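You operate a simulated robot arm through the tools that you are given. There is no shell and no other tool. Be economical: measure what you need, move in short steps, check, and stop when the job is done.

You run a simulated robot arm. Do the job below in one go: nothing can be reset, and whatever is moved stays where it is left.

JOB
Take the black-to-blue extension and leave it on top of the blue canister. Take the green-to-black extension and leave it on top of the tall blue gland. Fetch the black-to-red extension and set it on top of the yellow canister. Take the small carton on the right end of the bench and put it away on the shelf under the packing table. Press the orange tap button three times. Press the blue tap button three times. Take the green gland and put it on top of the black canister on the top of the blue rack. Take the teal carton and put it on the shock card. Shut the second left drawer from the top. Put the gold piston on the top of the steel table away in the inside of the black tray. Put the grey canister from the top of the steel table on the bench top in front of the red pan. Fetch the cup from the top of the blue rack and stand it in the tray of the red cart. Shut the small purple drawer. Pull the left drawer of the packing table open. Do these in any order. Set down upright: small carton, teal carton, grey canister, cup.
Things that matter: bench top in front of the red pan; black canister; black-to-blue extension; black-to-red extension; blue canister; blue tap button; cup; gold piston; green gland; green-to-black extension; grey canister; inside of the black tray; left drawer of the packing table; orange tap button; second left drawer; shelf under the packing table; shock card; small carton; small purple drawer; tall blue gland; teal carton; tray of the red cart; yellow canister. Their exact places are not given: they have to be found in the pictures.

It is judged by the outcome, as a careful person would: the job done as asked, and still so three seconds after it is handed in. It fails if anything else is knocked over, pushed out of place, dropped, spilled or broken.

ROBOT AND FRAMES
A 7-joint arm with a two-finger parallel gripper on a trunk, on a base that drives. Base frame: it is fixed to the floor where the robot stands at the start and does not move with it; the origin is under the middle of the robot, x ahead of it, y to its left, z up; the surface under the hand at the start is at about z = 870. Units: mm, rad, N and s.
With the tool pointing down near the work surface it reaches from about 260 to 600 mm from the robot's upright axis, wherever it stands. Its first joint turns from -2.897 to 2.897 rad. Places, roughly: bench top in front of the red pan (34x15 cm) [-2360, 2000, 920]; black canister (7x7x10 cm) [-4300, -1700, 1000]; black-to-blue extension (4x4x4 cm) [500, 100, 900]; black-to-red extension (4x4x4 cm) [500, -100, 900]; blue canister (7x7x9 cm) [-1400, 2000, 1000]; blue tap button [-2000, 2200, 1200]; cup [-4500, -1750, 1000]; gold piston (5x5x4 cm) [-3200, 100, 800]; green gland (6x6x3 cm) [-4400, -1700, 900]; green-to-black extension (4x4x4 cm) [400, 0, 900]; grey canister (7x7x10 cm) [-3600, -100, 900]; inside of the black tray (26x20 cm) [-1160, 140, 880]; left drawer of the packing table [-2000, -1500, 700]; orange tap button [-1800, 2200, 1200]; second left drawer [-3500, 1800, 600]; shelf under the packing table [-2500, -1600, 400]; shock card [-3000, 250, 500]; small carton [-1250, 2000, 1000]; small purple drawer [-4400, -1800, 900]; tall blue gland (5x5x5 cm) [-3100, -100, 400]; teal carton [-6250, -1750, 1250]; tray of the red cart [-5700, 100, 800]; yellow canister (7x7x9 cm) [-2800, 200, 500]. Payload 3.4 kg.
The tool frame sits at the grasp point between the pads (the TCP): z along the fingers, y along the line on which they close. The tips reach 30 mm beyond it. Largest opening 94 mm; finger width 28, thickness 10; the body of the gripper, 50 by 96 mm, starts 55 mm behind the TCP.
Orientation is told as [roll, pitch, yaw] about the base's x, y, z axes, in that order, counted from this pose: with the fingers straight down and closing along the base's y, the tool's x points along the base's -x, its y along +y and its z along -z.

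CONTROLS
- The arm moves only by the tool apply_moves. Its argument "moves" is a list of rows, each a list of 7 numbers: the shift along the tool's x, y, z in mm, then the turn, a rotation vector about the tool's x, y, z in rad, then the gripper command, from -1 (fully open) to 1 (shut), values between in proportion. In form: [[dx, dy, dz, ax, ay, az, claw], ...]. A call has 1 to 20 rows; each row is the pose to reach, as a shift and turn from the pose commanded when the call began, along the tool's axes at that moment. Each row takes 0.2 s and may step no farther than 50 mm and 0.15 rad from the row before; otherwise, or with a gripper value out of range, the whole call is refused. A pose out of reach is approached as far as the arm can. The call stops where the force on the tool passes 40 N (or 10 N more than at its start, if that is more) or the arm is blocked; 0.2 s more then pass. The fingers move at their own pace (about 72 mm/s each) and stop on an object; they squeeze with about 37 N. The grip force told is the motor's: it shows also when the fingers shut on nothing. Time passes only in rows, and 0.2 s behind the last, so rows that repeat a pose let the fingers close. The reply holds the time, the measured pose of the TCP, the force on the tool along the base axes, the opening and the grip force, in the units named above and with some noise, with the torque about the TCP (base axes, N m) and any sound that the robot's microphone picked up, and new pictures: "views" is both (left out), scene, wrist or none.
- Cameras (640 x 400 px; columns grow to the right, rows downward): "scene" is now at [12.3, 118.4, 1559]; the picture's right is [-0.42, -0.91, 0.00], its down [-0.65, 0.30, -0.70] and it looks along [0.63, -0.29, -0.72] (base axes); focal length 255 px, centre (320, 200). "wrist" rides on the gripper at [76, 14, -102] in the tool frame; the picture's right is [-0.18, 0.98, 0.00], its down [-0.75, -0.14, -0.64] and it looks along [-0.63, -0.12, 0.77] (tool axes); focal length 243 px, centre (320, 200).
- lift_body(by): slides the trunk up (or, below 0, down) by that many mm; the arm and the scene camera ride with it, the base frame stays. It gives what a move gives, with no picture.
- steer(legs): drives the robot by 1 to 6 legs, each [ahead, left, turn to the left] in mm, mm and rad, along the robot's own axes; the way and the turn of a leg run together, so that a leg with both is an arc; at most 1500 mm and 3.142 rad a leg. The arm and the cameras ride along, it lands a little off, and it stops where it bumps. It gives what a move gives, and a new picture of the scene camera.
- head_to(pan, tilt): turns the head with the scene camera to pan (to the left, within 2.705 rad either way) and tilt (down, from -0.506 to 1.204), counted from straight ahead of the robot. It gives what a move gives, and a new picture of the scene camera.
- measure_at(camera, pixels): for up to 12 pixels [column, row] of the newest picture of that camera ("zoom" is the newest enlarged one), the place [x, y, z] in the base frame of the surface seen there, good to about 2 mm. It takes no simulated time.
- zoom(camera, box): a new picture of the part [left, top, right, bottom] of that camera's present view, enlarged. It takes no simulated time.
- close_job(): hands the job in; it is judged then, once.

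Go step by step. Measure first, check grasps and placings, and put right what went wrong. The budget is 371 turns and 360 pictures, counting those below and the enlarged ones. Unless the task says otherwise, let go and move clear before handing in, and close with one line.

The tools are called after "Request:" as name(argument=value, ...) on one line, values as JSON. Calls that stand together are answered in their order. apply_moves: Moves the arm, as the interface text tells. Its arguments: {"type":"object","properties":{"moves":{"type":"array"},"views":{"type":"string","enum":["both","scene","wrist","none"]}},"required":["moves"]} The other tools are called the same way: lift_body (by) slides the trunk up or down; steer (legs) drives the base; head_to (pan, tilt) turns the head that bears the scene camera; measure_at (camera, pixels) gives the place of the surface under pixels of a picture; zoom (camera, box) takes an enlarged picture of a part of a camera's view; close_job () hands the job in.

At the start:

```text
clock: 0.0
tcp_pos: [415.9, -63.6, 1155.0]
tcp_rot: [0.001, 0.001, -0.001]
contact_force: [0.2, 0.6, 0.5]
wrist_torque: [-0.02, -0.01, -0.03]
opening: 94.3
finger_force: 0.2
trunk travel left (down, up): [-225.0, 161.0]
robot x, y, heading: [-2.0, 0.5, 0.002]
head pan, tilt: [-0.435, 0.798]
```

scene: 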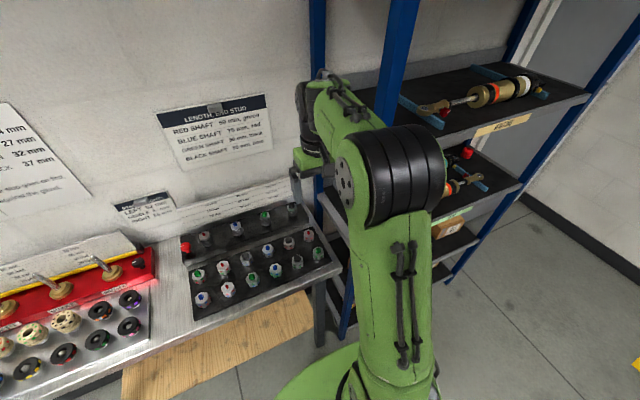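
wrist: 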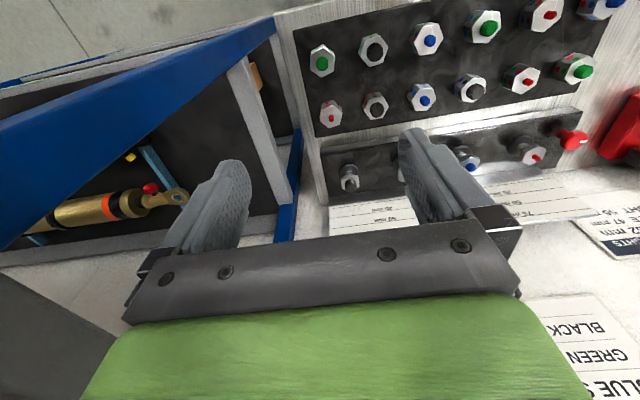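

The pictures show a black rack of extensions (scene around 250,250). I'll enlarge it to read the colours and the chart.

Request:
zoom(camera="scene", box=[170, 190, 350, 320])

Request:
zoom(camera="wrist", box=[290, 0, 640, 220])

Request:
zoom(camera="scene", box=[100, 80, 300, 220])

```text
3.08 times, centred on (260, 255) of scene
```

zoom: 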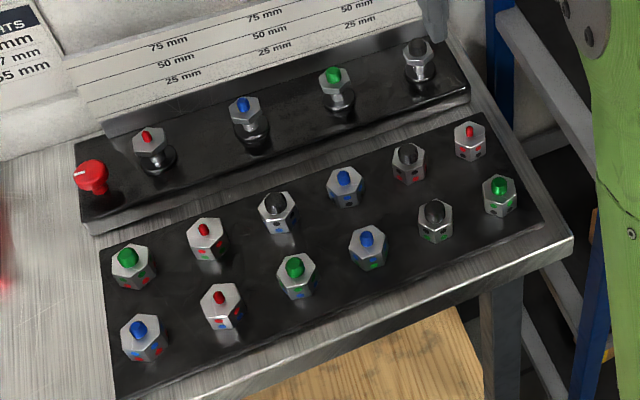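

```text
1.82 times, centred on (465, 110) of wrist
```

zoom: 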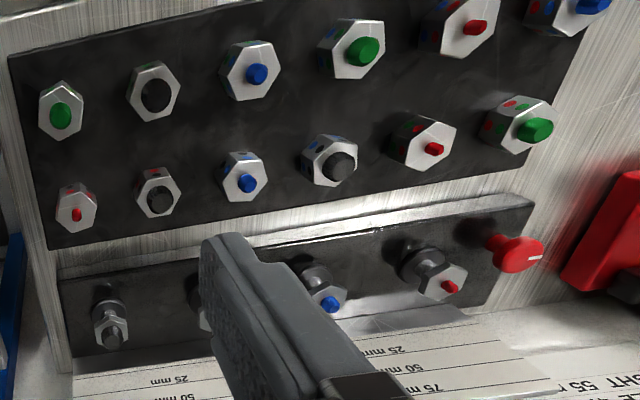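

```text
2.86 times, centred on (200, 150) of scene
```

zoom: 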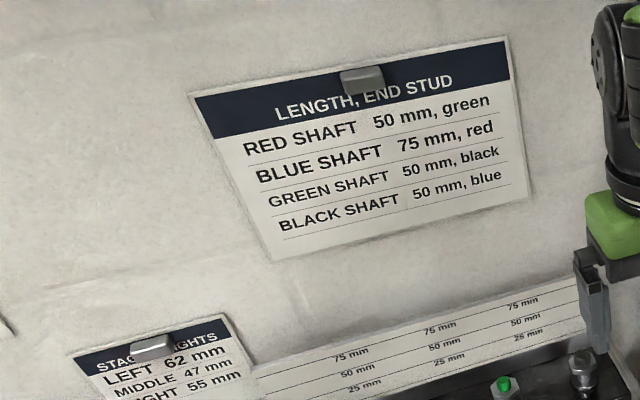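

The stud on top gives one colour; the flank dots give the other. I'll enlarge further to read each one.

Request:
zoom(camera="scene", box=[188, 250, 268, 310])

Request:
zoom(camera="scene", box=[250, 220, 330, 280])

Request:
zoom(camera="wrist", box=[300, 0, 460, 120])

Request:
zoom(camera="wrist", box=[440, 0, 620, 120])

```text
6.67 times, centred on (228, 280) of scene
```

zoom: 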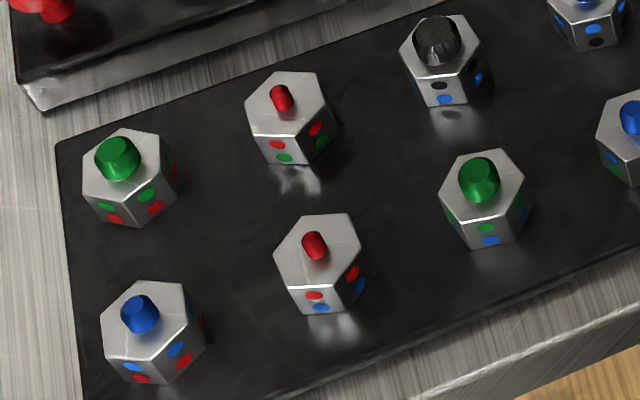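

```text
6.67 times, centred on (290, 250) of scene
```

zoom: 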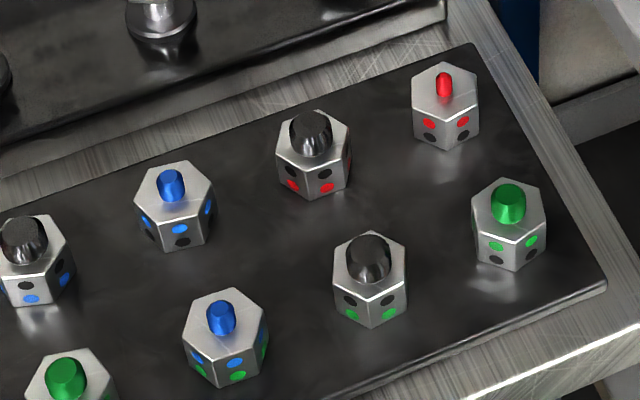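

```text
3.33 times, centred on (380, 60) of wrist
```

zoom: 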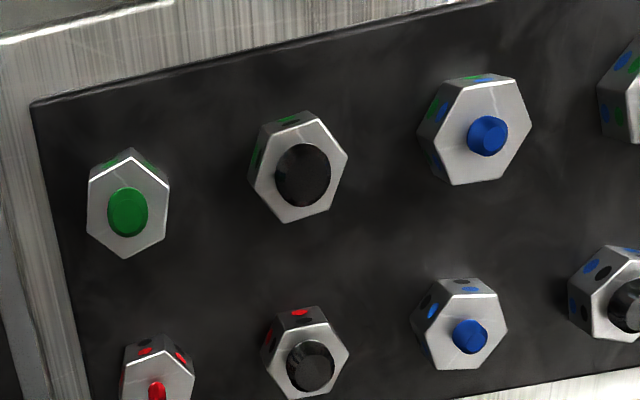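

```text
3.33 times, centred on (530, 60) of wrist
```

zoom: 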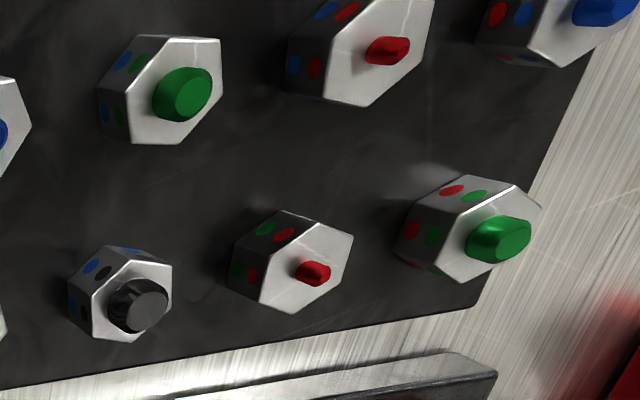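

Read: black-to-blue at scene ~(268,248), green-to-black at ~(297,260), black-to-red at ~(309,233). I measure their tops.

Request:
zoom(camera="scene", box=[250, 220, 330, 280])

Request:
measure_at(camera="zoom", pixels=[[142, 190], [206, 190], [178, 212], [172, 172], [340, 262], [400, 262], [372, 288], [368, 240], [418, 100], [472, 98], [446, 112], [300, 260]])

Request:
head_to(pan=2.6, tilt=0.4)

```text
6.67 times, centred on (290, 250) of scene
```

zoom: 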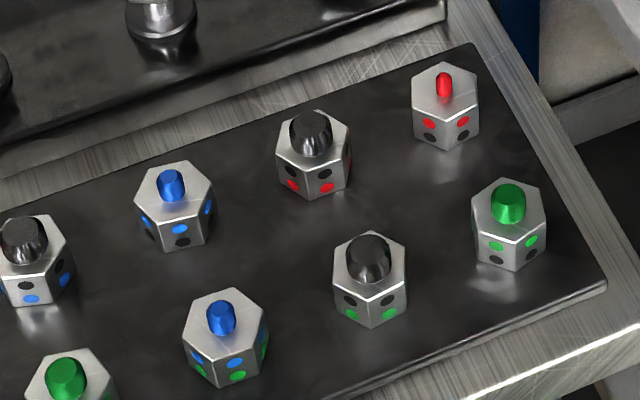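

```text
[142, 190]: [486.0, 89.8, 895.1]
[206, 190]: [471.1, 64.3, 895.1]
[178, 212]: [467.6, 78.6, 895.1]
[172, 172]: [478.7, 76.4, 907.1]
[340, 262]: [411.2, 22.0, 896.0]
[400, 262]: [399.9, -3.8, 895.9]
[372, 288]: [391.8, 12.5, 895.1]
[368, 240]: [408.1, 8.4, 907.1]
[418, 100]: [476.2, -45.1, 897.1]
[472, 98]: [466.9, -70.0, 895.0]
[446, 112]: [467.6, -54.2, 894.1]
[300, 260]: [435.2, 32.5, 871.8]
```

```text
clock: 2.6
tcp_pos: [415.8, -64.4, 1155.8]
tcp_rot: [0.0, 0.0, -0.001]
contact_force: [-0.1, 0.0, -0.4]
wrist_torque: [0.0, -0.01, 0.03]
opening: 94.1
finger_force: 0.0
trunk travel left (down, up): [-225.0, 161.0]
robot x, y, heading: [0.5, 1.5, -0.003]
head pan, tilt: [2.601, 0.4]
```

scene: 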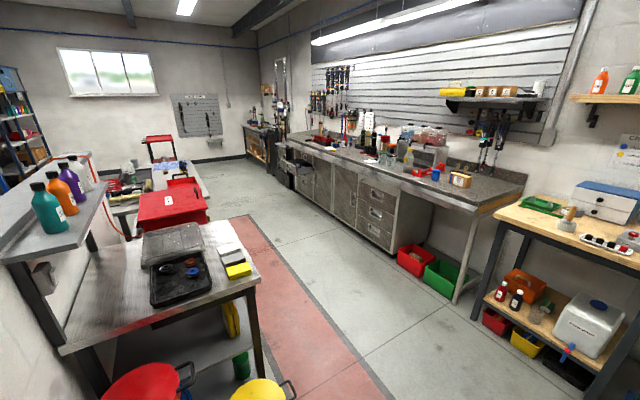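

A workshop behind me: black tray on a table (~180,270), grey bench with blue canister and carton (~460,180). I look the other way too.

Request:
head_to(pan=-2.6, tilt=0.4)

Request:
zoom(camera="scene", box=[0, 0, 640, 400])

Request:
head_to(pan=2.7, tilt=0.3)

Request:
zoom(camera="scene", box=[350, 60, 550, 200])

Request:
zoom(camera="scene", box=[0, 100, 260, 300])

```text
clock: 6.7
tcp_pos: [415.4, -63.8, 1155.5]
tcp_rot: [0.0, -0.001, -0.001]
contact_force: [0.1, -0.1, 0.3]
wrist_torque: [0.04, -0.01, 0.04]
opening: 94.2
finger_force: 0.1
trunk travel left (down, up): [-225.0, 161.0]
robot x, y, heading: [-2.4, 2.0, -0.002]
head pan, tilt: [-2.601, 0.4]
```

scene: 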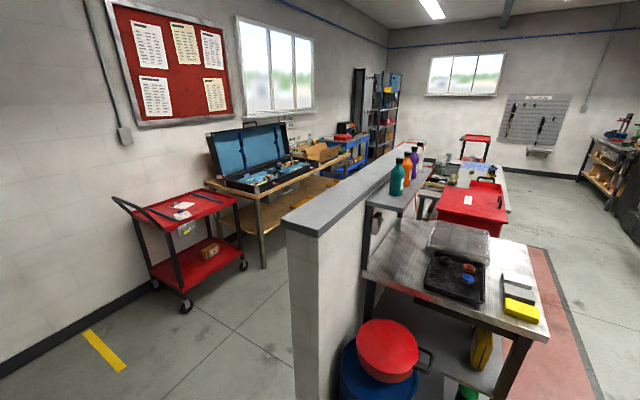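

```text
1.00 times, centred on (320, 200) of scene (not enlarged: the box is as wide or as high as the picture)
```

zoom: 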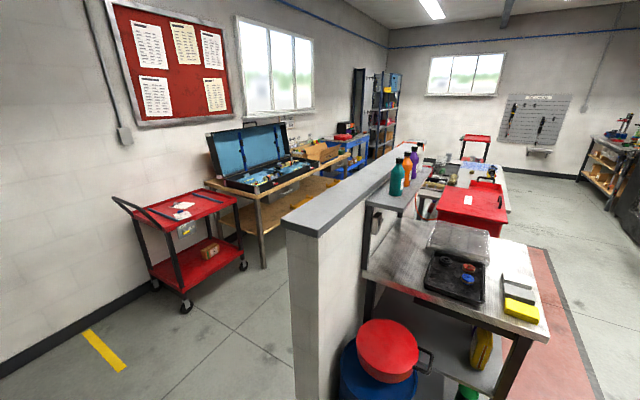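

```text
clock: 10.8
tcp_pos: [415.8, -63.7, 1154.2]
tcp_rot: [0.0, -0.002, 0.0]
contact_force: [-0.2, 0.1, 0.2]
wrist_torque: [0.0, 0.03, 0.02]
opening: 93.9
finger_force: 0.1
trunk travel left (down, up): [-225.0, 161.0]
robot x, y, heading: [3.7, -0.4, -0.0]
head pan, tilt: [2.7, 0.3]
```

scene: 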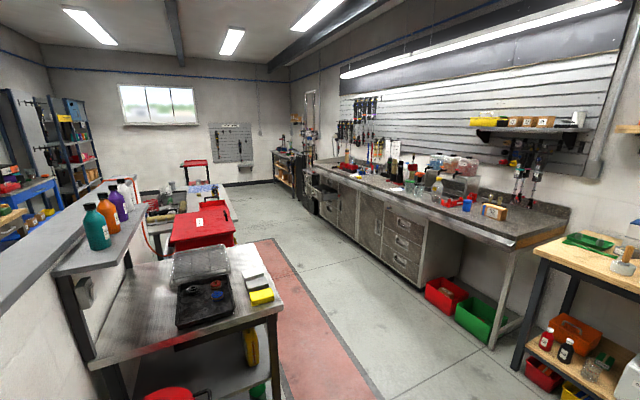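

```text
2.86 times, centred on (450, 130) of scene
```

zoom: 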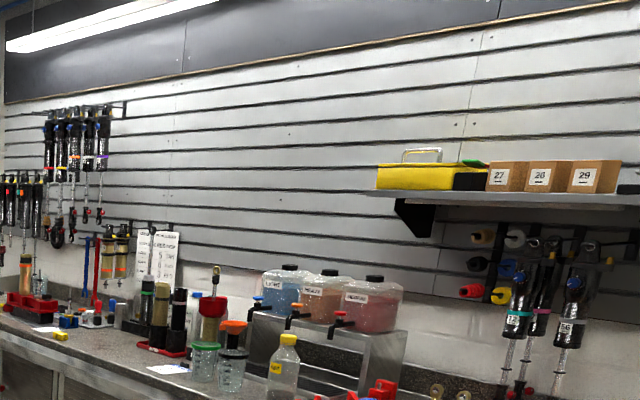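

```text
2.00 times, centred on (130, 200) of scene
```

zoom: 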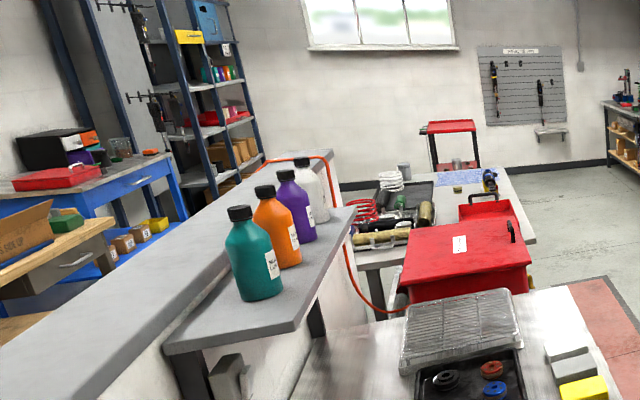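

The layout is clear: steel tables down the middle, bench on one side, racks on the other. Now I bring the gripper above the black-to-blue extension (478,77).

Request:
head_to(pan=-0.435, tilt=0.798)

Request:
apply_moves(moves=[[-13, 28, 30, 0, 0, 0, -0.19], [-26, 56, 60, 0, 0, 0, -0.19], [-39, 84, 90, 0, 0, 0, -0.19], [-52, 112, 120, 0, 0, 0, -0.19], [-62, 140, 150, 0, 0, 0, -0.19], [-62, 140, 150, 0, 0, 0, -0.19]], views="both")

```text
clock: 13.5
tcp_pos: [415.6, -63.1, 1154.1]
tcp_rot: [0.0, 0.001, 0.001]
contact_force: [0.3, 0.3, -0.6]
wrist_torque: [-0.02, 0.0, -0.02]
opening: 94.0
finger_force: 0.0
trunk travel left (down, up): [-225.0, 161.0]
robot x, y, heading: [-0.2, -3.6, -0.003]
head pan, tilt: [-0.435, 0.798]
```

scene: 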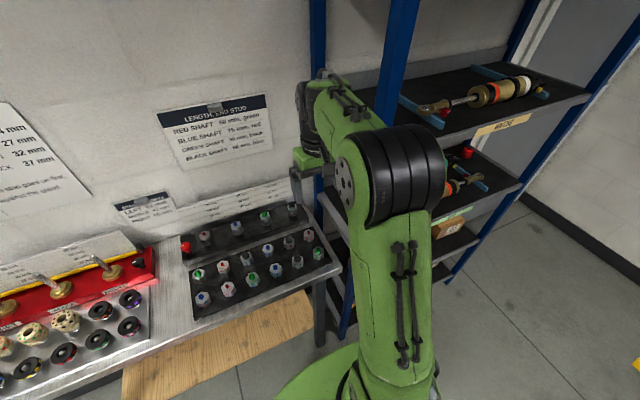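

```text
clock: 14.9
tcp_pos: [478.0, 76.6, 1003.9]
tcp_rot: [-0.001, 0.001, 0.0]
contact_force: [-0.9, -0.1, 0.4]
wrist_torque: [0.0, -0.02, -0.02]
opening: 56.0
finger_force: 0.1
trunk travel left (down, up): [-225.0, 161.0]
robot x, y, heading: [-0.3, 1.9, 0.004]
head pan, tilt: [-0.435, 0.798]
```

scene: 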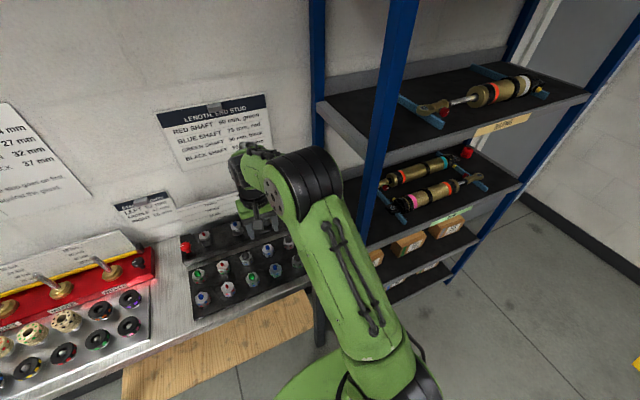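
wrist: 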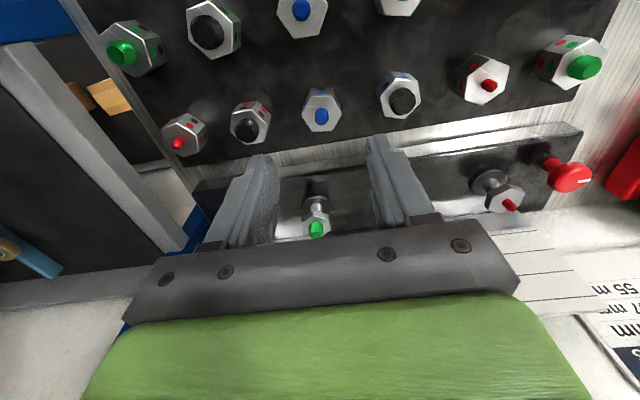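

The blue-stud extension is seen at wrist (321,110). I enlarge it to find its flats.

Request:
zoom(camera="wrist", box=[260, 60, 420, 160])

Request:
measure_at(camera="zoom", pixels=[[193, 165], [215, 115], [285, 118], [325, 170], [298, 228], [222, 228], [243, 200], [243, 150]])

```text
4.00 times, centred on (340, 110) of wrist
```

zoom: 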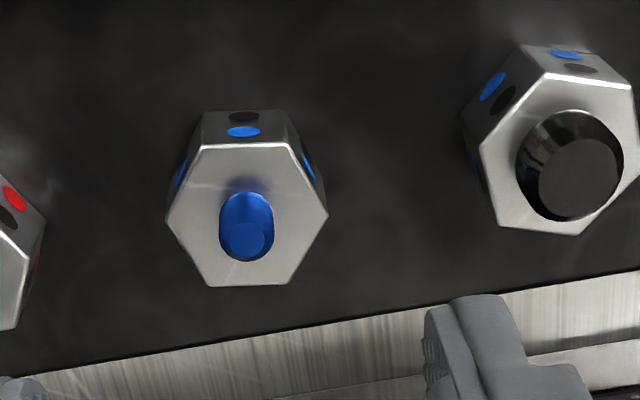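

```text
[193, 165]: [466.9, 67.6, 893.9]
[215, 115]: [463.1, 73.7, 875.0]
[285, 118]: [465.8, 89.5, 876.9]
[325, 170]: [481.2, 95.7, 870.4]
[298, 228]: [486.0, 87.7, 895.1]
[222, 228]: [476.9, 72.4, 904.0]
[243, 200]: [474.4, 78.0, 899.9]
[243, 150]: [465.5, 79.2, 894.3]
```

Request:
measure_at(camera="zoom", pixels=[[204, 151], [285, 150], [323, 213], [287, 281], [210, 282], [170, 213]])

```text
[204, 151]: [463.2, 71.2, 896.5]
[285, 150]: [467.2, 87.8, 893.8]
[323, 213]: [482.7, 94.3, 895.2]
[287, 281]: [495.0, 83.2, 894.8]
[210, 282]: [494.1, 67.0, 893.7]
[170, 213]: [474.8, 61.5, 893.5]
```

Centre (479.5,77.5), flats normal at 1.855 rad, so I turn +0.284 about vertical, descend to z≈905 and close.

Request:
apply_moves(moves=[[-1.5, 0.9, 10, 0, 0, -0.142, -0.19], [-1.5, 0.9, 30, 0, 0, -0.284, -0.19], [-1.5, 0.9, 60, 0, 0, -0.284, -0.19], [-1.5, 0.9, 85, 0, 0, -0.284, -0.19], [-1.5, 0.9, 98, 0, 0, -0.284, -0.19], [-1.5, 0.9, 98, 0, 0, -0.284, 1], [-1.5, 0.9, 98, 0, 0, -0.284, 1], [-1.5, 0.9, 98, 0, 0, -0.284, 1]], views="wrist")

```text
clock: 16.7
tcp_pos: [478.9, 75.6, 907.2]
tcp_rot: [0.0, -0.001, 0.284]
contact_force: [0.1, -0.3, -0.7]
wrist_torque: [0.0, 0.05, 0.01]
opening: 31.6
finger_force: 37.1
trunk travel left (down, up): [-225.0, 161.0]
robot x, y, heading: [2.7, 2.6, -0.002]
head pan, tilt: [-0.435, 0.798]
```

wrist: 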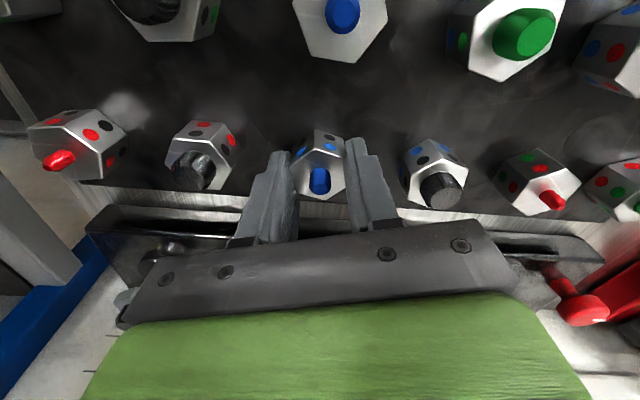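

Grip is firm (31.6 mm). Lift straight up and check.

Request:
apply_moves(moves=[[0, 0, -15, 0, 0, 0, 1], [0, 0, -50, 0, 0, 0, 1], [0, 0, -95, 0, 0, 0, 1], [0, 0, -145, 0, 0, 0, 1], [30, -20, -190, 0, 0, 0, 1], [60, -40, -220, 0, 0, 0, 1]], views="wrist")

Request:
head_to(pan=2.4, tilt=0.5)

```text
refused: row 5 steps farther than a row can; nothing moved
```

```text
clock: 19.2
tcp_pos: [479.5, 76.7, 907.0]
tcp_rot: [0.0, -0.001, 0.286]
contact_force: [0.6, -0.2, -0.6]
wrist_torque: [-0.01, -0.02, 0.01]
opening: 31.5
finger_force: 37.2
trunk travel left (down, up): [-225.0, 161.0]
robot x, y, heading: [-1.4, -1.2, 0.0]
head pan, tilt: [2.4, 0.499]
```

scene: 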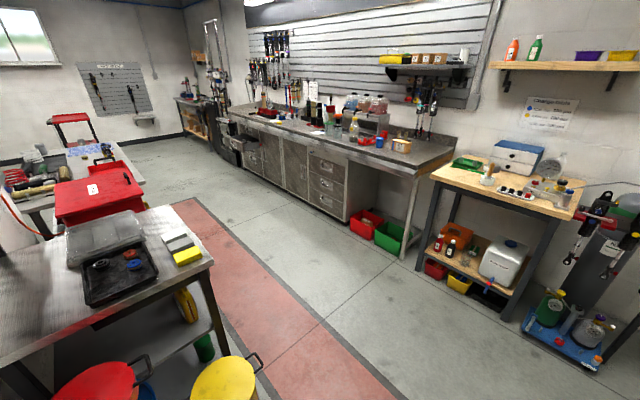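

Request:
apply_moves(moves=[[0, 0, -15, 0, 0, 0, 1], [0, 0, -55, 0, 0, 0, 1], [0, 0, -100, 0, 0, 0, 1], [0, 0, -145, 0, 0, 0, 1], [0, 0, -190, 0, 0, 0, 1], [30, -10, -225, 0, 0, 0, 1], [65, -25, -250, 0, 0, 0, 1], [100, -40, -260, 0, 0, 0, 1]], views="wrist")

Request:
measure_at(camera="scene", pixels=[[212, 262], [150, 212], [232, 358], [272, 365], [350, 220], [428, 170], [456, 148], [432, 178], [525, 315], [420, 310], [300, 200], [150, 370]])

```text
clock: 21.0
tcp_pos: [393.2, 10.2, 1168.6]
tcp_rot: [0.001, -0.001, 0.284]
contact_force: [-0.9, 0.3, -0.8]
wrist_torque: [0.01, -0.03, 0.03]
opening: 31.5
finger_force: 37.1
trunk travel left (down, up): [-225.0, 161.0]
robot x, y, heading: [-1.2, -1.4, 0.002]
head pan, tilt: [2.4, 0.499]
```

wrist: 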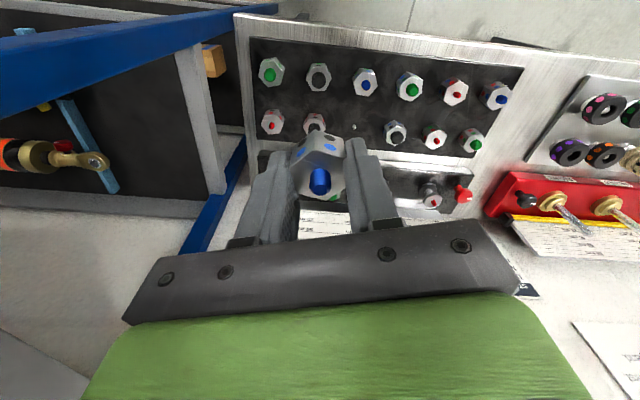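

```text
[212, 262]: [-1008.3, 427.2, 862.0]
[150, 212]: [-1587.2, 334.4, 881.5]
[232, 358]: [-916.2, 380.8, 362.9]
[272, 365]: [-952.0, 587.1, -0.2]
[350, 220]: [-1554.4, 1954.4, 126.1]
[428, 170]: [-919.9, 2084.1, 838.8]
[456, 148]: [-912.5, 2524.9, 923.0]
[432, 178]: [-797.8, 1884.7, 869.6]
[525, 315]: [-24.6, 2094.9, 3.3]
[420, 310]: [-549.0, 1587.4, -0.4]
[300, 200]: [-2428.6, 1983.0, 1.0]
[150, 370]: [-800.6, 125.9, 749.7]
```

The extension is held. Front steel-table corner is at (-1008,427), bench front edge around y≈1850. I turn left, drive down the aisle and face the bench.

Request:
steer(legs=[[0, 0, 1.571], [1000, 0, 0], [0, 1400, 0]])

Request:
head_to(pan=0.0, tilt=0.5)

```text
clock: 36.6
tcp_pos: [-1411.4, 1409.8, 1166.7]
tcp_rot: [0.0, 0.0, 1.848]
contact_force: [0.4, 0.3, 0.0]
wrist_torque: [-0.03, -0.04, 0.02]
opening: 31.5
finger_force: 37.7
trunk travel left (down, up): [-225.0, 161.0]
robot x, y, heading: [-1401.8, 1016.2, 1.563]
head pan, tilt: [2.4, 0.499]
```

scene: 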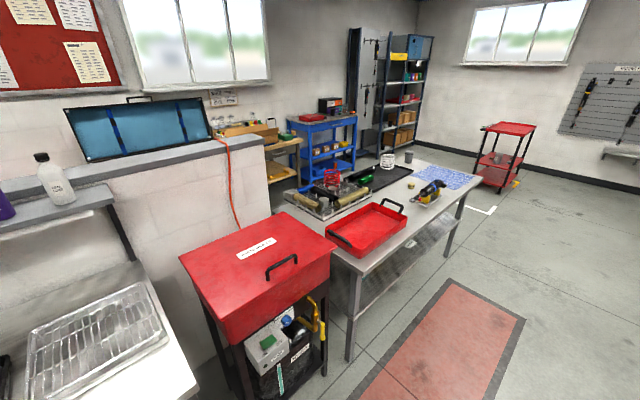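

```text
clock: 38.8
tcp_pos: [-1410.1, 1410.2, 1168.1]
tcp_rot: [0.0, 0.001, 1.847]
contact_force: [-0.3, 0.2, -0.3]
wrist_torque: [0.0, 0.02, 0.0]
opening: 31.4
finger_force: 36.8
trunk travel left (down, up): [-225.0, 161.0]
robot x, y, heading: [-1403.1, 1016.3, 1.559]
head pan, tilt: [0.0, 0.499]
```

scene: 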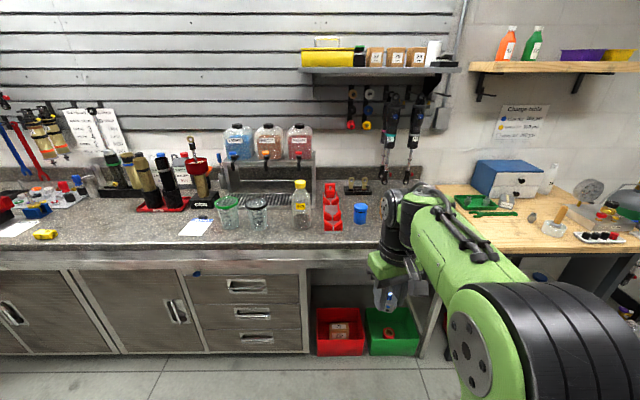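

The bench is ahead: blue canister at (360,212), dispensers at (270,145). Enlarge and measure.

Request:
zoom(camera="scene", box=[190, 110, 390, 240])

Request:
measure_at(camera="scene", pixels=[[360, 204], [360, 215], [300, 248], [332, 210], [301, 205], [257, 212], [228, 210], [237, 158], [268, 156], [298, 157], [380, 247]])

```text
3.08 times, centred on (290, 175) of scene
```

zoom: 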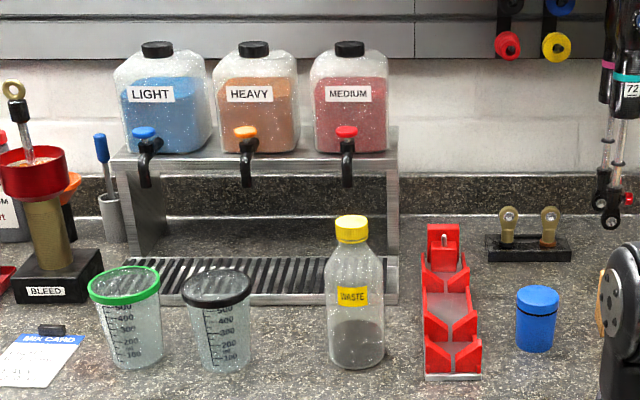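

```text
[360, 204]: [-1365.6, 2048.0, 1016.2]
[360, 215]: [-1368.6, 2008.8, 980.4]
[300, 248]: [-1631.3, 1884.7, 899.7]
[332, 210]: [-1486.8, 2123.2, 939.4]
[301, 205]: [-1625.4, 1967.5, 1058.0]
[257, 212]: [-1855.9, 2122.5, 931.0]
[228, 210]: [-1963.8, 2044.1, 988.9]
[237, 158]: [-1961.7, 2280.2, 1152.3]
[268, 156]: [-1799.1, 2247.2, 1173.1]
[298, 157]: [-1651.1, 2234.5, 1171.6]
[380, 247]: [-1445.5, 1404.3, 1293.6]
```

Canister top is near (-1366,2043,1016). I drive 520 mm closer.

Request:
steer(legs=[[520, 0, 0]])

Request:
head_to(pan=0.1, tilt=0.75)

```text
clock: 41.9
tcp_pos: [-1403.4, 1932.7, 1166.1]
tcp_rot: [-0.001, 0.0, 1.843]
contact_force: [0.1, 0.2, -0.5]
wrist_torque: [0.0, -0.01, -0.01]
opening: 31.5
finger_force: 37.3
trunk travel left (down, up): [-225.0, 161.0]
robot x, y, heading: [-1398.5, 1537.6, 1.564]
head pan, tilt: [0.0, 0.499]
```

scene: 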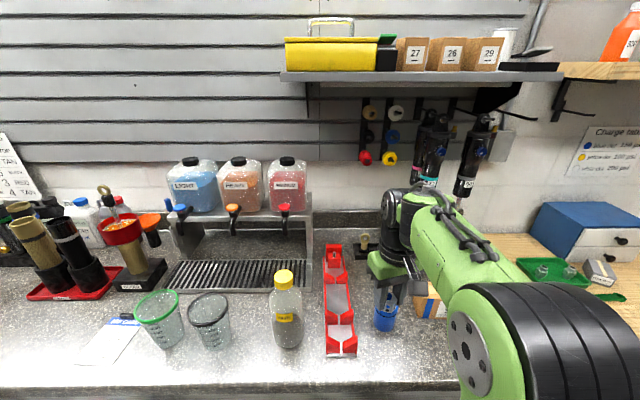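

```text
clock: 42.6
tcp_pos: [-1403.2, 1933.7, 1166.2]
tcp_rot: [0.0, 0.0, 1.842]
contact_force: [-0.6, 0.6, 0.2]
wrist_torque: [0.01, 0.01, 0.01]
opening: 31.2
finger_force: 37.3
trunk travel left (down, up): [-225.0, 161.0]
robot x, y, heading: [-1398.6, 1535.0, 1.555]
head pan, tilt: [0.099, 0.75]
```

scene: 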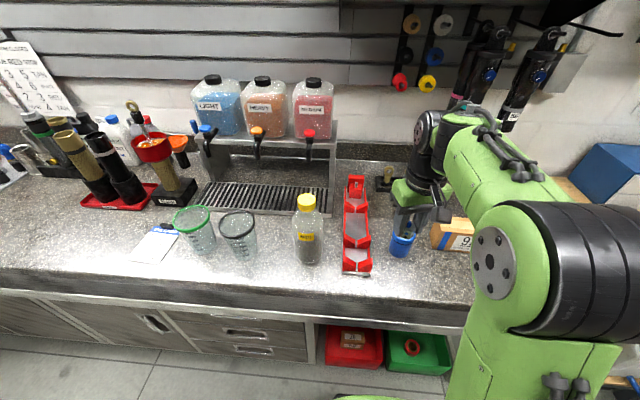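

Request:
zoom(camera="scene", box=[360, 190, 500, 280])

Request:
measure_at(camera="zoom", pixels=[[190, 300], [170, 260], [225, 222], [180, 205], [155, 230], [190, 250], [400, 200], [350, 180], [330, 150], [500, 150], [330, 300]])

Request:
apply_moves(moves=[[0, 0, 0, 0, 0, 0, 1]], views="wrist")

```text
4.44 times, centred on (430, 235) of scene
```

zoom: 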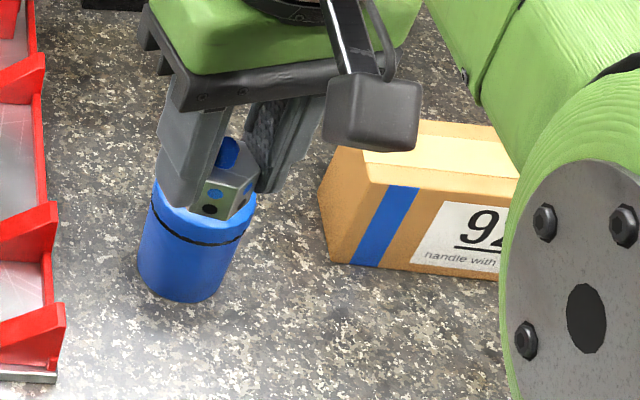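

```text
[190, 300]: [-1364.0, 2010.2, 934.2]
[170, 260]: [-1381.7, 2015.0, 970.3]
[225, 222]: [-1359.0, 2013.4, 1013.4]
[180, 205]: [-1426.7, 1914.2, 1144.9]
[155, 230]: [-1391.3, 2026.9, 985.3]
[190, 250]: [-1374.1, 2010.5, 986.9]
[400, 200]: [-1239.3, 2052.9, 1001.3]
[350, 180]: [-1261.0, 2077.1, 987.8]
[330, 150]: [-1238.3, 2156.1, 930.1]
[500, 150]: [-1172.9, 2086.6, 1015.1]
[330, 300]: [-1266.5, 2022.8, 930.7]
```

```text
clock: 43.0
tcp_pos: [-1404.3, 1933.3, 1167.0]
tcp_rot: [0.001, 0.001, 1.843]
contact_force: [-0.5, 0.2, -0.1]
wrist_torque: [0.0, 0.0, 0.0]
opening: 31.3
finger_force: 37.6
trunk travel left (down, up): [-225.0, 161.0]
robot x, y, heading: [-1399.0, 1538.0, 1.556]
head pan, tilt: [0.099, 0.75]
```

wrist: 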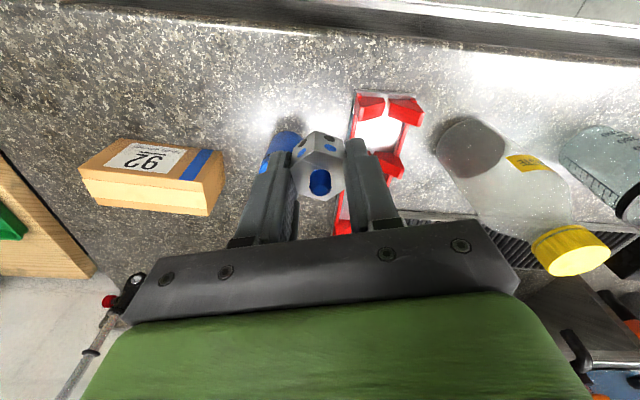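

Canister centre estimates to (-1364,2044), top 1016. I move above it at z≈1110 and look.

Request:
apply_moves(moves=[[-32, -23, 10, 0, 0, 0, 1], [-64, -46, 30, 0, 0, 0, 1], [-95, -68, 55, 0, 0, 0, 1], [-95, -68, 55, 0, 0, 0, 1]], views="both")

Request:
zoom(camera="wrist", box=[240, 70, 400, 200])

Request:
zoom(camera="scene", box=[360, 180, 460, 260])

```text
clock: 44.0
tcp_pos: [-1363.0, 2042.5, 1113.1]
tcp_rot: [-0.001, -0.002, 1.843]
contact_force: [0.3, -0.1, -1.4]
wrist_torque: [0.02, 0.02, 0.03]
opening: 31.3
finger_force: 37.5
trunk travel left (down, up): [-225.0, 161.0]
robot x, y, heading: [-1396.1, 1533.5, 1.561]
head pan, tilt: [0.099, 0.75]
```

scene: 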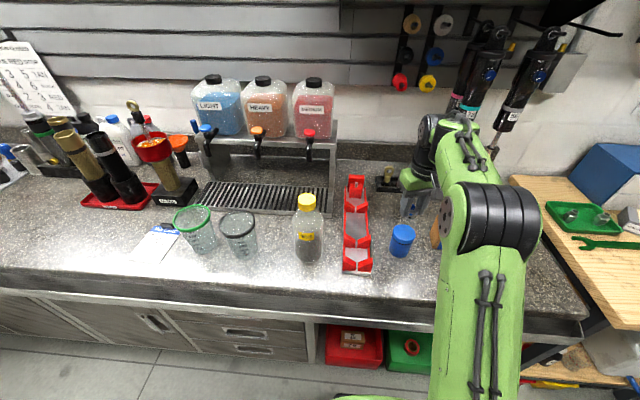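
wrist: 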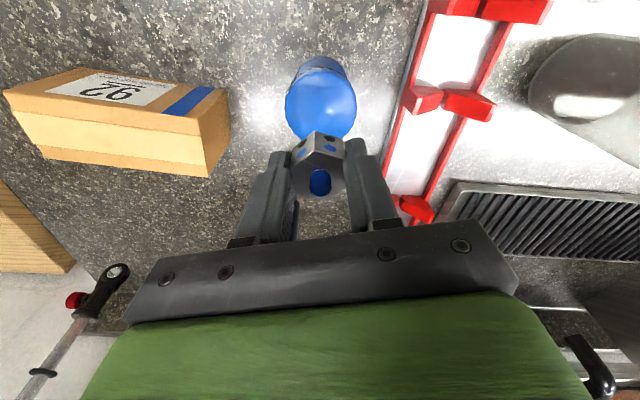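

```text
3.08 times, centred on (320, 135) of wrist
```

zoom: 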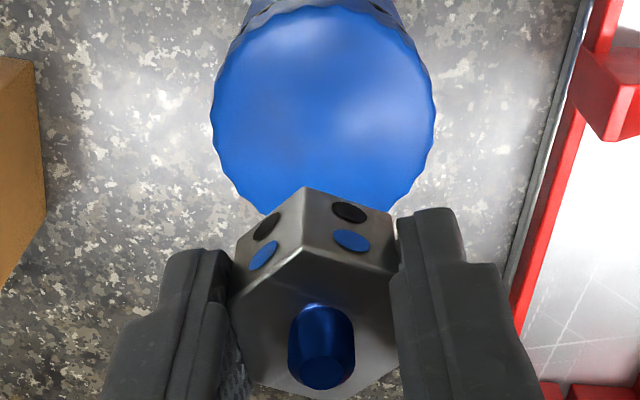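

```text
5.00 times, centred on (410, 220) of scene
```

zoom: 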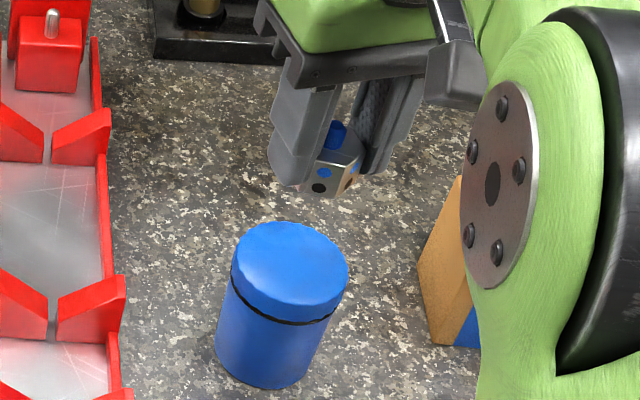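

Request:
measure_at(camera="zoom", pixels=[[237, 262], [342, 272], [287, 228], [282, 312], [290, 268]])

```text
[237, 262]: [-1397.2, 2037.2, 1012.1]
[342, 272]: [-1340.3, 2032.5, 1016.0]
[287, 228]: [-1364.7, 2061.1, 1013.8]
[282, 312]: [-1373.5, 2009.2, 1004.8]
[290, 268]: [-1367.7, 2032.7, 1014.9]
```

Top centre is (-1369,2036,1015). Shift there and lower until bottom touches.

Request:
apply_moves(moves=[[4.6, 7.5, 10, 0, 0, 0, 1], [4.6, 7.5, 35, 0, 0, 0, 1], [4.6, 7.5, 52, 0, 0, 0, 1], [4.6, 7.5, 60, 0, 0, 0, 1], [4.6, 7.5, 62, 0, 0, 0, 1], [4.6, 7.5, 62, 0, 0, 0, 1]], views="scene")

Request:
zoom(camera="scene", box=[360, 180, 460, 260])

```text
clock: 45.5
tcp_pos: [-1369.3, 2035.9, 1050.5]
tcp_rot: [-0.002, -0.001, 1.842]
contact_force: [-0.5, 1.1, 9.1]
wrist_torque: [-0.09, -0.04, 0.01]
opening: 31.3
finger_force: 36.9
trunk travel left (down, up): [-225.0, 161.0]
robot x, y, heading: [-1398.2, 1539.0, 1.556]
head pan, tilt: [0.099, 0.75]
```

scene: 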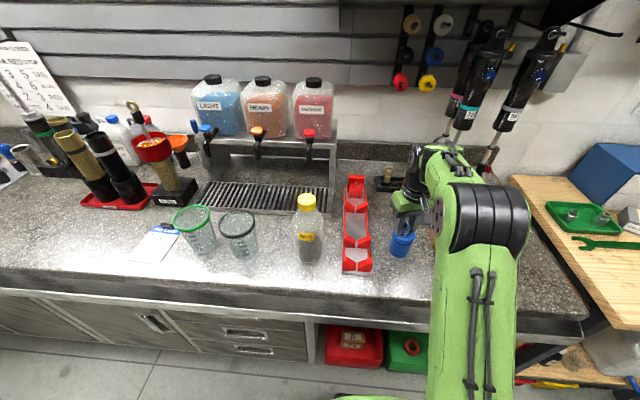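

```text
5.00 times, centred on (410, 220) of scene
```

zoom: 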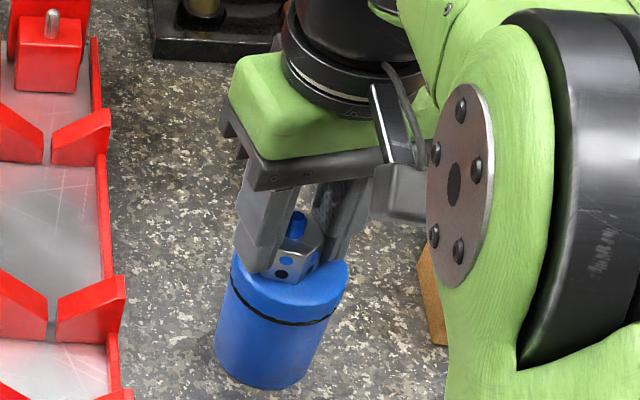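

It rests (9 N). Release, rise, and look at the carton.

Request:
apply_moves(moves=[[0, 0, 0, 0, 0, 0, -0.1], [0, 0, 0, 0, 0, 0, -0.1], [0, 0, -25, 0, 0, 0, -0.1], [0, 0, -65, 0, 0, 0, -0.1], [0, 0, -110, 0, 0, 0, -1], [0, 0, -150, 0, 0, 0, -1]], views="both")

Request:
zoom(camera="wrist", box=[40, 40, 360, 240])

```text
clock: 46.9
tcp_pos: [-1370.0, 2036.3, 1200.0]
tcp_rot: [0.001, 0.002, 1.844]
contact_force: [-1.2, -0.1, 0.1]
wrist_torque: [0.05, 0.01, -0.01]
opening: 94.0
finger_force: 0.1
trunk travel left (down, up): [-225.0, 161.0]
robot x, y, heading: [-1400.0, 1537.0, 1.56]
head pan, tilt: [0.099, 0.75]
```

scene: 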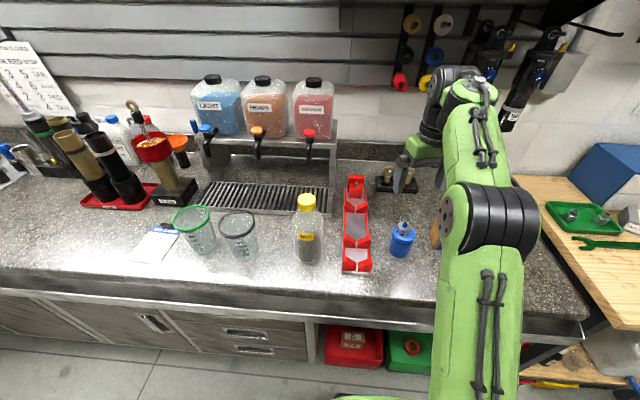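
wrist: 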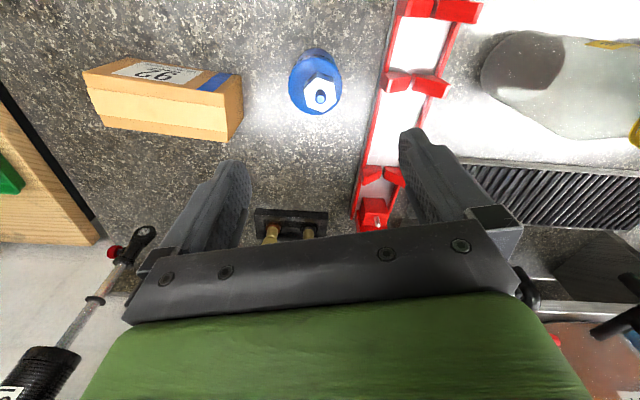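

```text
2.00 times, centred on (200, 140) of wrist
```

zoom: 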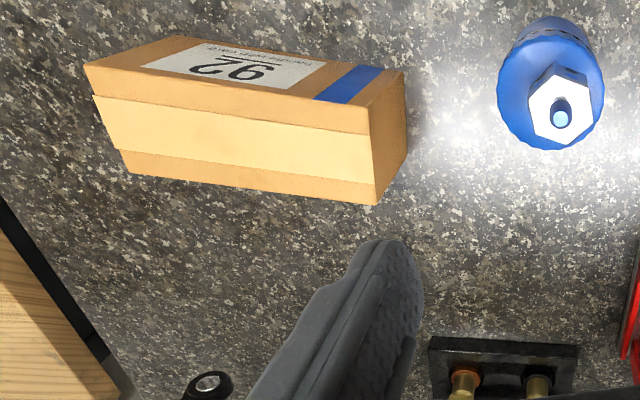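

Request:
measure_at(camera="zoom", pixels=[[92, 70], [368, 114], [370, 198], [135, 170], [230, 135], [400, 80], [140, 100], [402, 150], [420, 170], [555, 115]])

```text
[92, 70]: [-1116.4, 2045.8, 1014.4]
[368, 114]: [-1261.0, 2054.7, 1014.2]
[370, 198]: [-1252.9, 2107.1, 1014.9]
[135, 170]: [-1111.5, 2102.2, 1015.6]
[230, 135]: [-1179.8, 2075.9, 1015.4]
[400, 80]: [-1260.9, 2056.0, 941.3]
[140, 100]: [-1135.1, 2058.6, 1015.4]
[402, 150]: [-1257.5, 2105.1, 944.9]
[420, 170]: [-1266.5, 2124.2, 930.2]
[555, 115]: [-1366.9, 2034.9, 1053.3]
```

Extension stands on the canister. The carton is measured (centre ≈(-1185,2077), 145×55, top 1015), but I'll survey its shelf first; now the taps. I retract slightly and drive left.

Request:
apply_moves(moves=[[45, 0, 0, 0, 0, 0.1, 0.5], [90, 0, 0, 0, 0, 0.2, 1], [130, 0, 0, 0, 0, 0.28, 1], [160, 0, 0, 0, 0, 0.28, 1]], views="none")

Request:
steer(legs=[[0, 470, 0]])

```text
clock: 47.9
tcp_pos: [-1326.3, 1881.0, 1199.8]
tcp_rot: [-0.001, -0.002, 1.563]
contact_force: [0.9, 0.6, 0.2]
wrist_torque: [-0.04, -0.03, 0.0]
opening: 0.0
finger_force: 32.6
trunk travel left (down, up): [-225.0, 161.0]
robot x, y, heading: [-1397.8, 1536.1, 1.558]
head pan, tilt: [0.099, 0.75]
```

```text
clock: 50.7
tcp_pos: [-1796.3, 1888.0, 1199.5]
tcp_rot: [-0.001, 0.0, 1.561]
contact_force: [-0.5, 0.5, -1.0]
wrist_torque: [-0.01, -0.02, 0.02]
opening: 0.0
finger_force: 32.7
trunk travel left (down, up): [-225.0, 161.0]
robot x, y, heading: [-1867.4, 1543.2, 1.551]
head pan, tilt: [0.099, 0.75]
```

scene: 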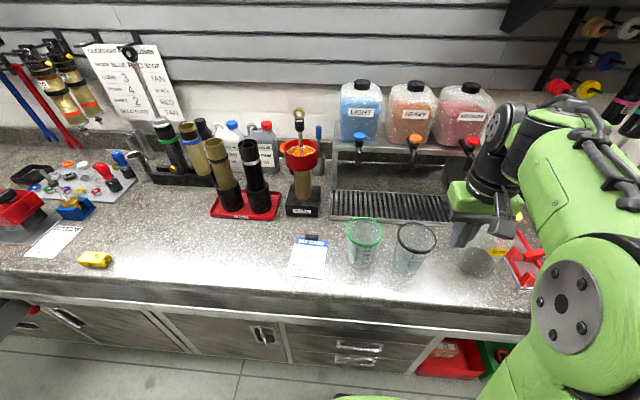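

Request:
zoom(camera="scene", box=[330, 70, 510, 190])

Request:
measure_at(camera="zoom", pixels=[[103, 232], [103, 222], [103, 245], [102, 260], [305, 240], [304, 230], [304, 252], [303, 270], [100, 150], [300, 150]])

```text
3.33 times, centred on (420, 130) of scene
```

zoom: 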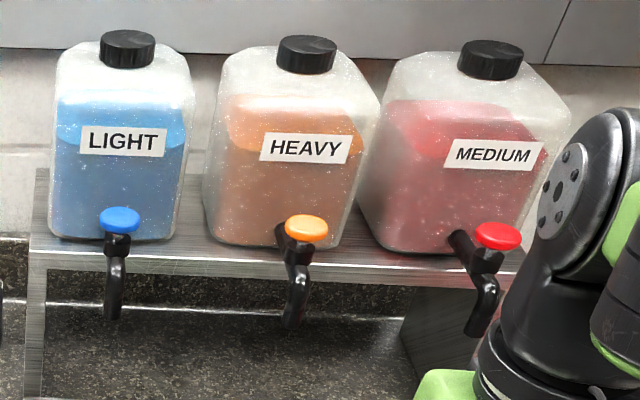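

```text
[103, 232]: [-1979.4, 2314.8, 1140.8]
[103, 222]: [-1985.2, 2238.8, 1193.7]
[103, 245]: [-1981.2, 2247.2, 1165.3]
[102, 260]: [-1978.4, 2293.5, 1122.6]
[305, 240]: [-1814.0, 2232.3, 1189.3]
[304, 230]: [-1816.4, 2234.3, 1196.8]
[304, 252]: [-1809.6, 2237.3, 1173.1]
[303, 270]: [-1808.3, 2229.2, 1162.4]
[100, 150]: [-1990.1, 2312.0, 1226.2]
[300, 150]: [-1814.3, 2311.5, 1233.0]
```

Request:
measure_at(camera="zoom", pixels=[[306, 218], [306, 226], [289, 228], [324, 228], [306, 238], [119, 211], [119, 218], [103, 218], [135, 218], [119, 229]])

```text
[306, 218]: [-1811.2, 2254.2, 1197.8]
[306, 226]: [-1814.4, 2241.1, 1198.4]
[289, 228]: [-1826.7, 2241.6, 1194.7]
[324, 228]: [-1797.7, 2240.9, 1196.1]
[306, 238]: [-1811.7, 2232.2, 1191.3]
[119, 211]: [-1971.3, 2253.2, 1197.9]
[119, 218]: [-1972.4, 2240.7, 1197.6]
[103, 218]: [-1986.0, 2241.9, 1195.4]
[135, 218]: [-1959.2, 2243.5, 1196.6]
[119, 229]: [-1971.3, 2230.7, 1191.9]
```

Buttons: orange (-1812,2242,1198), blue (-1972,2242,1198). I need to be a bit closer; drive 90 mm ahead.

Request:
steer(legs=[[90, 0, 0]])

Request:
apply_moves(moves=[[-10, 15, -20, 0, -0.13, 0, 1], [-30, 15, -40, 0, -0.27, 0, 1], [-60, 15, -60, 0, -0.4, 0, 1], [-100, 15, -75, 0, -0.4, 0, 1], [-150, 15, -75, 0, -0.4, 0, 1], [-190, 15, -75, 0, -0.4, 0, 1], [-190, 15, -75, 0, -0.4, 0, 1]], views="both")

```text
clock: 51.8
tcp_pos: [-1792.6, 1980.1, 1198.2]
tcp_rot: [-0.001, 0.003, 1.56]
contact_force: [-0.1, 0.0, -0.2]
wrist_torque: [-0.04, 0.04, 0.02]
opening: 0.3
finger_force: 33.0
trunk travel left (down, up): [-225.0, 161.0]
robot x, y, heading: [-1866.8, 1635.4, 1.556]
head pan, tilt: [0.099, 0.75]
```

scene: 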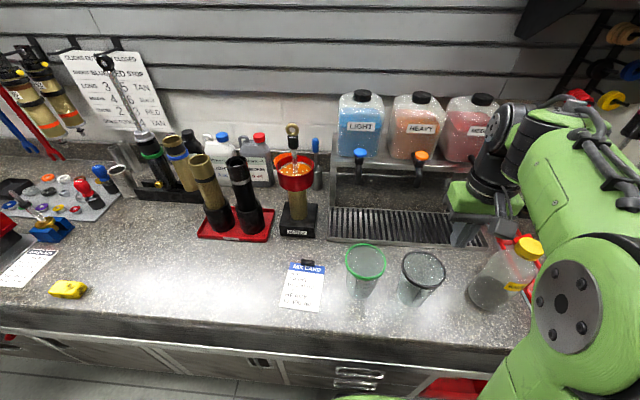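

```text
clock: 53.4
tcp_pos: [-1807.1, 2167.2, 1275.5]
tcp_rot: [0.0, -0.399, 1.562]
contact_force: [0.0, -0.4, 0.5]
wrist_torque: [0.04, 0.0, -0.01]
opening: 0.0
finger_force: 32.9
trunk travel left (down, up): [-225.0, 161.0]
robot x, y, heading: [-1866.6, 1634.6, 1.558]
head pan, tilt: [0.099, 0.75]
```

scene: 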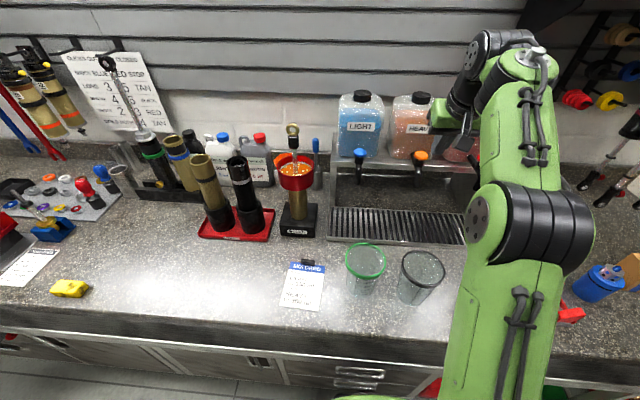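
wrist: 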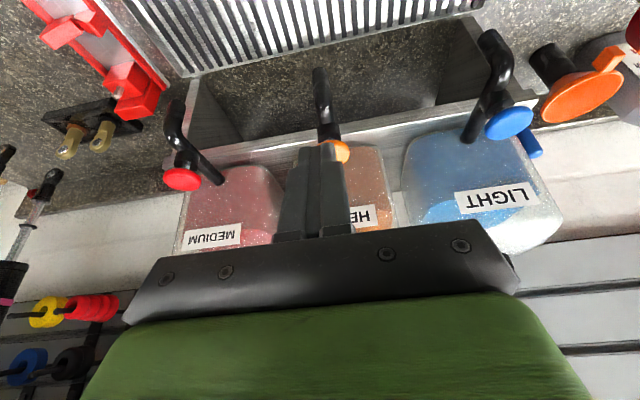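

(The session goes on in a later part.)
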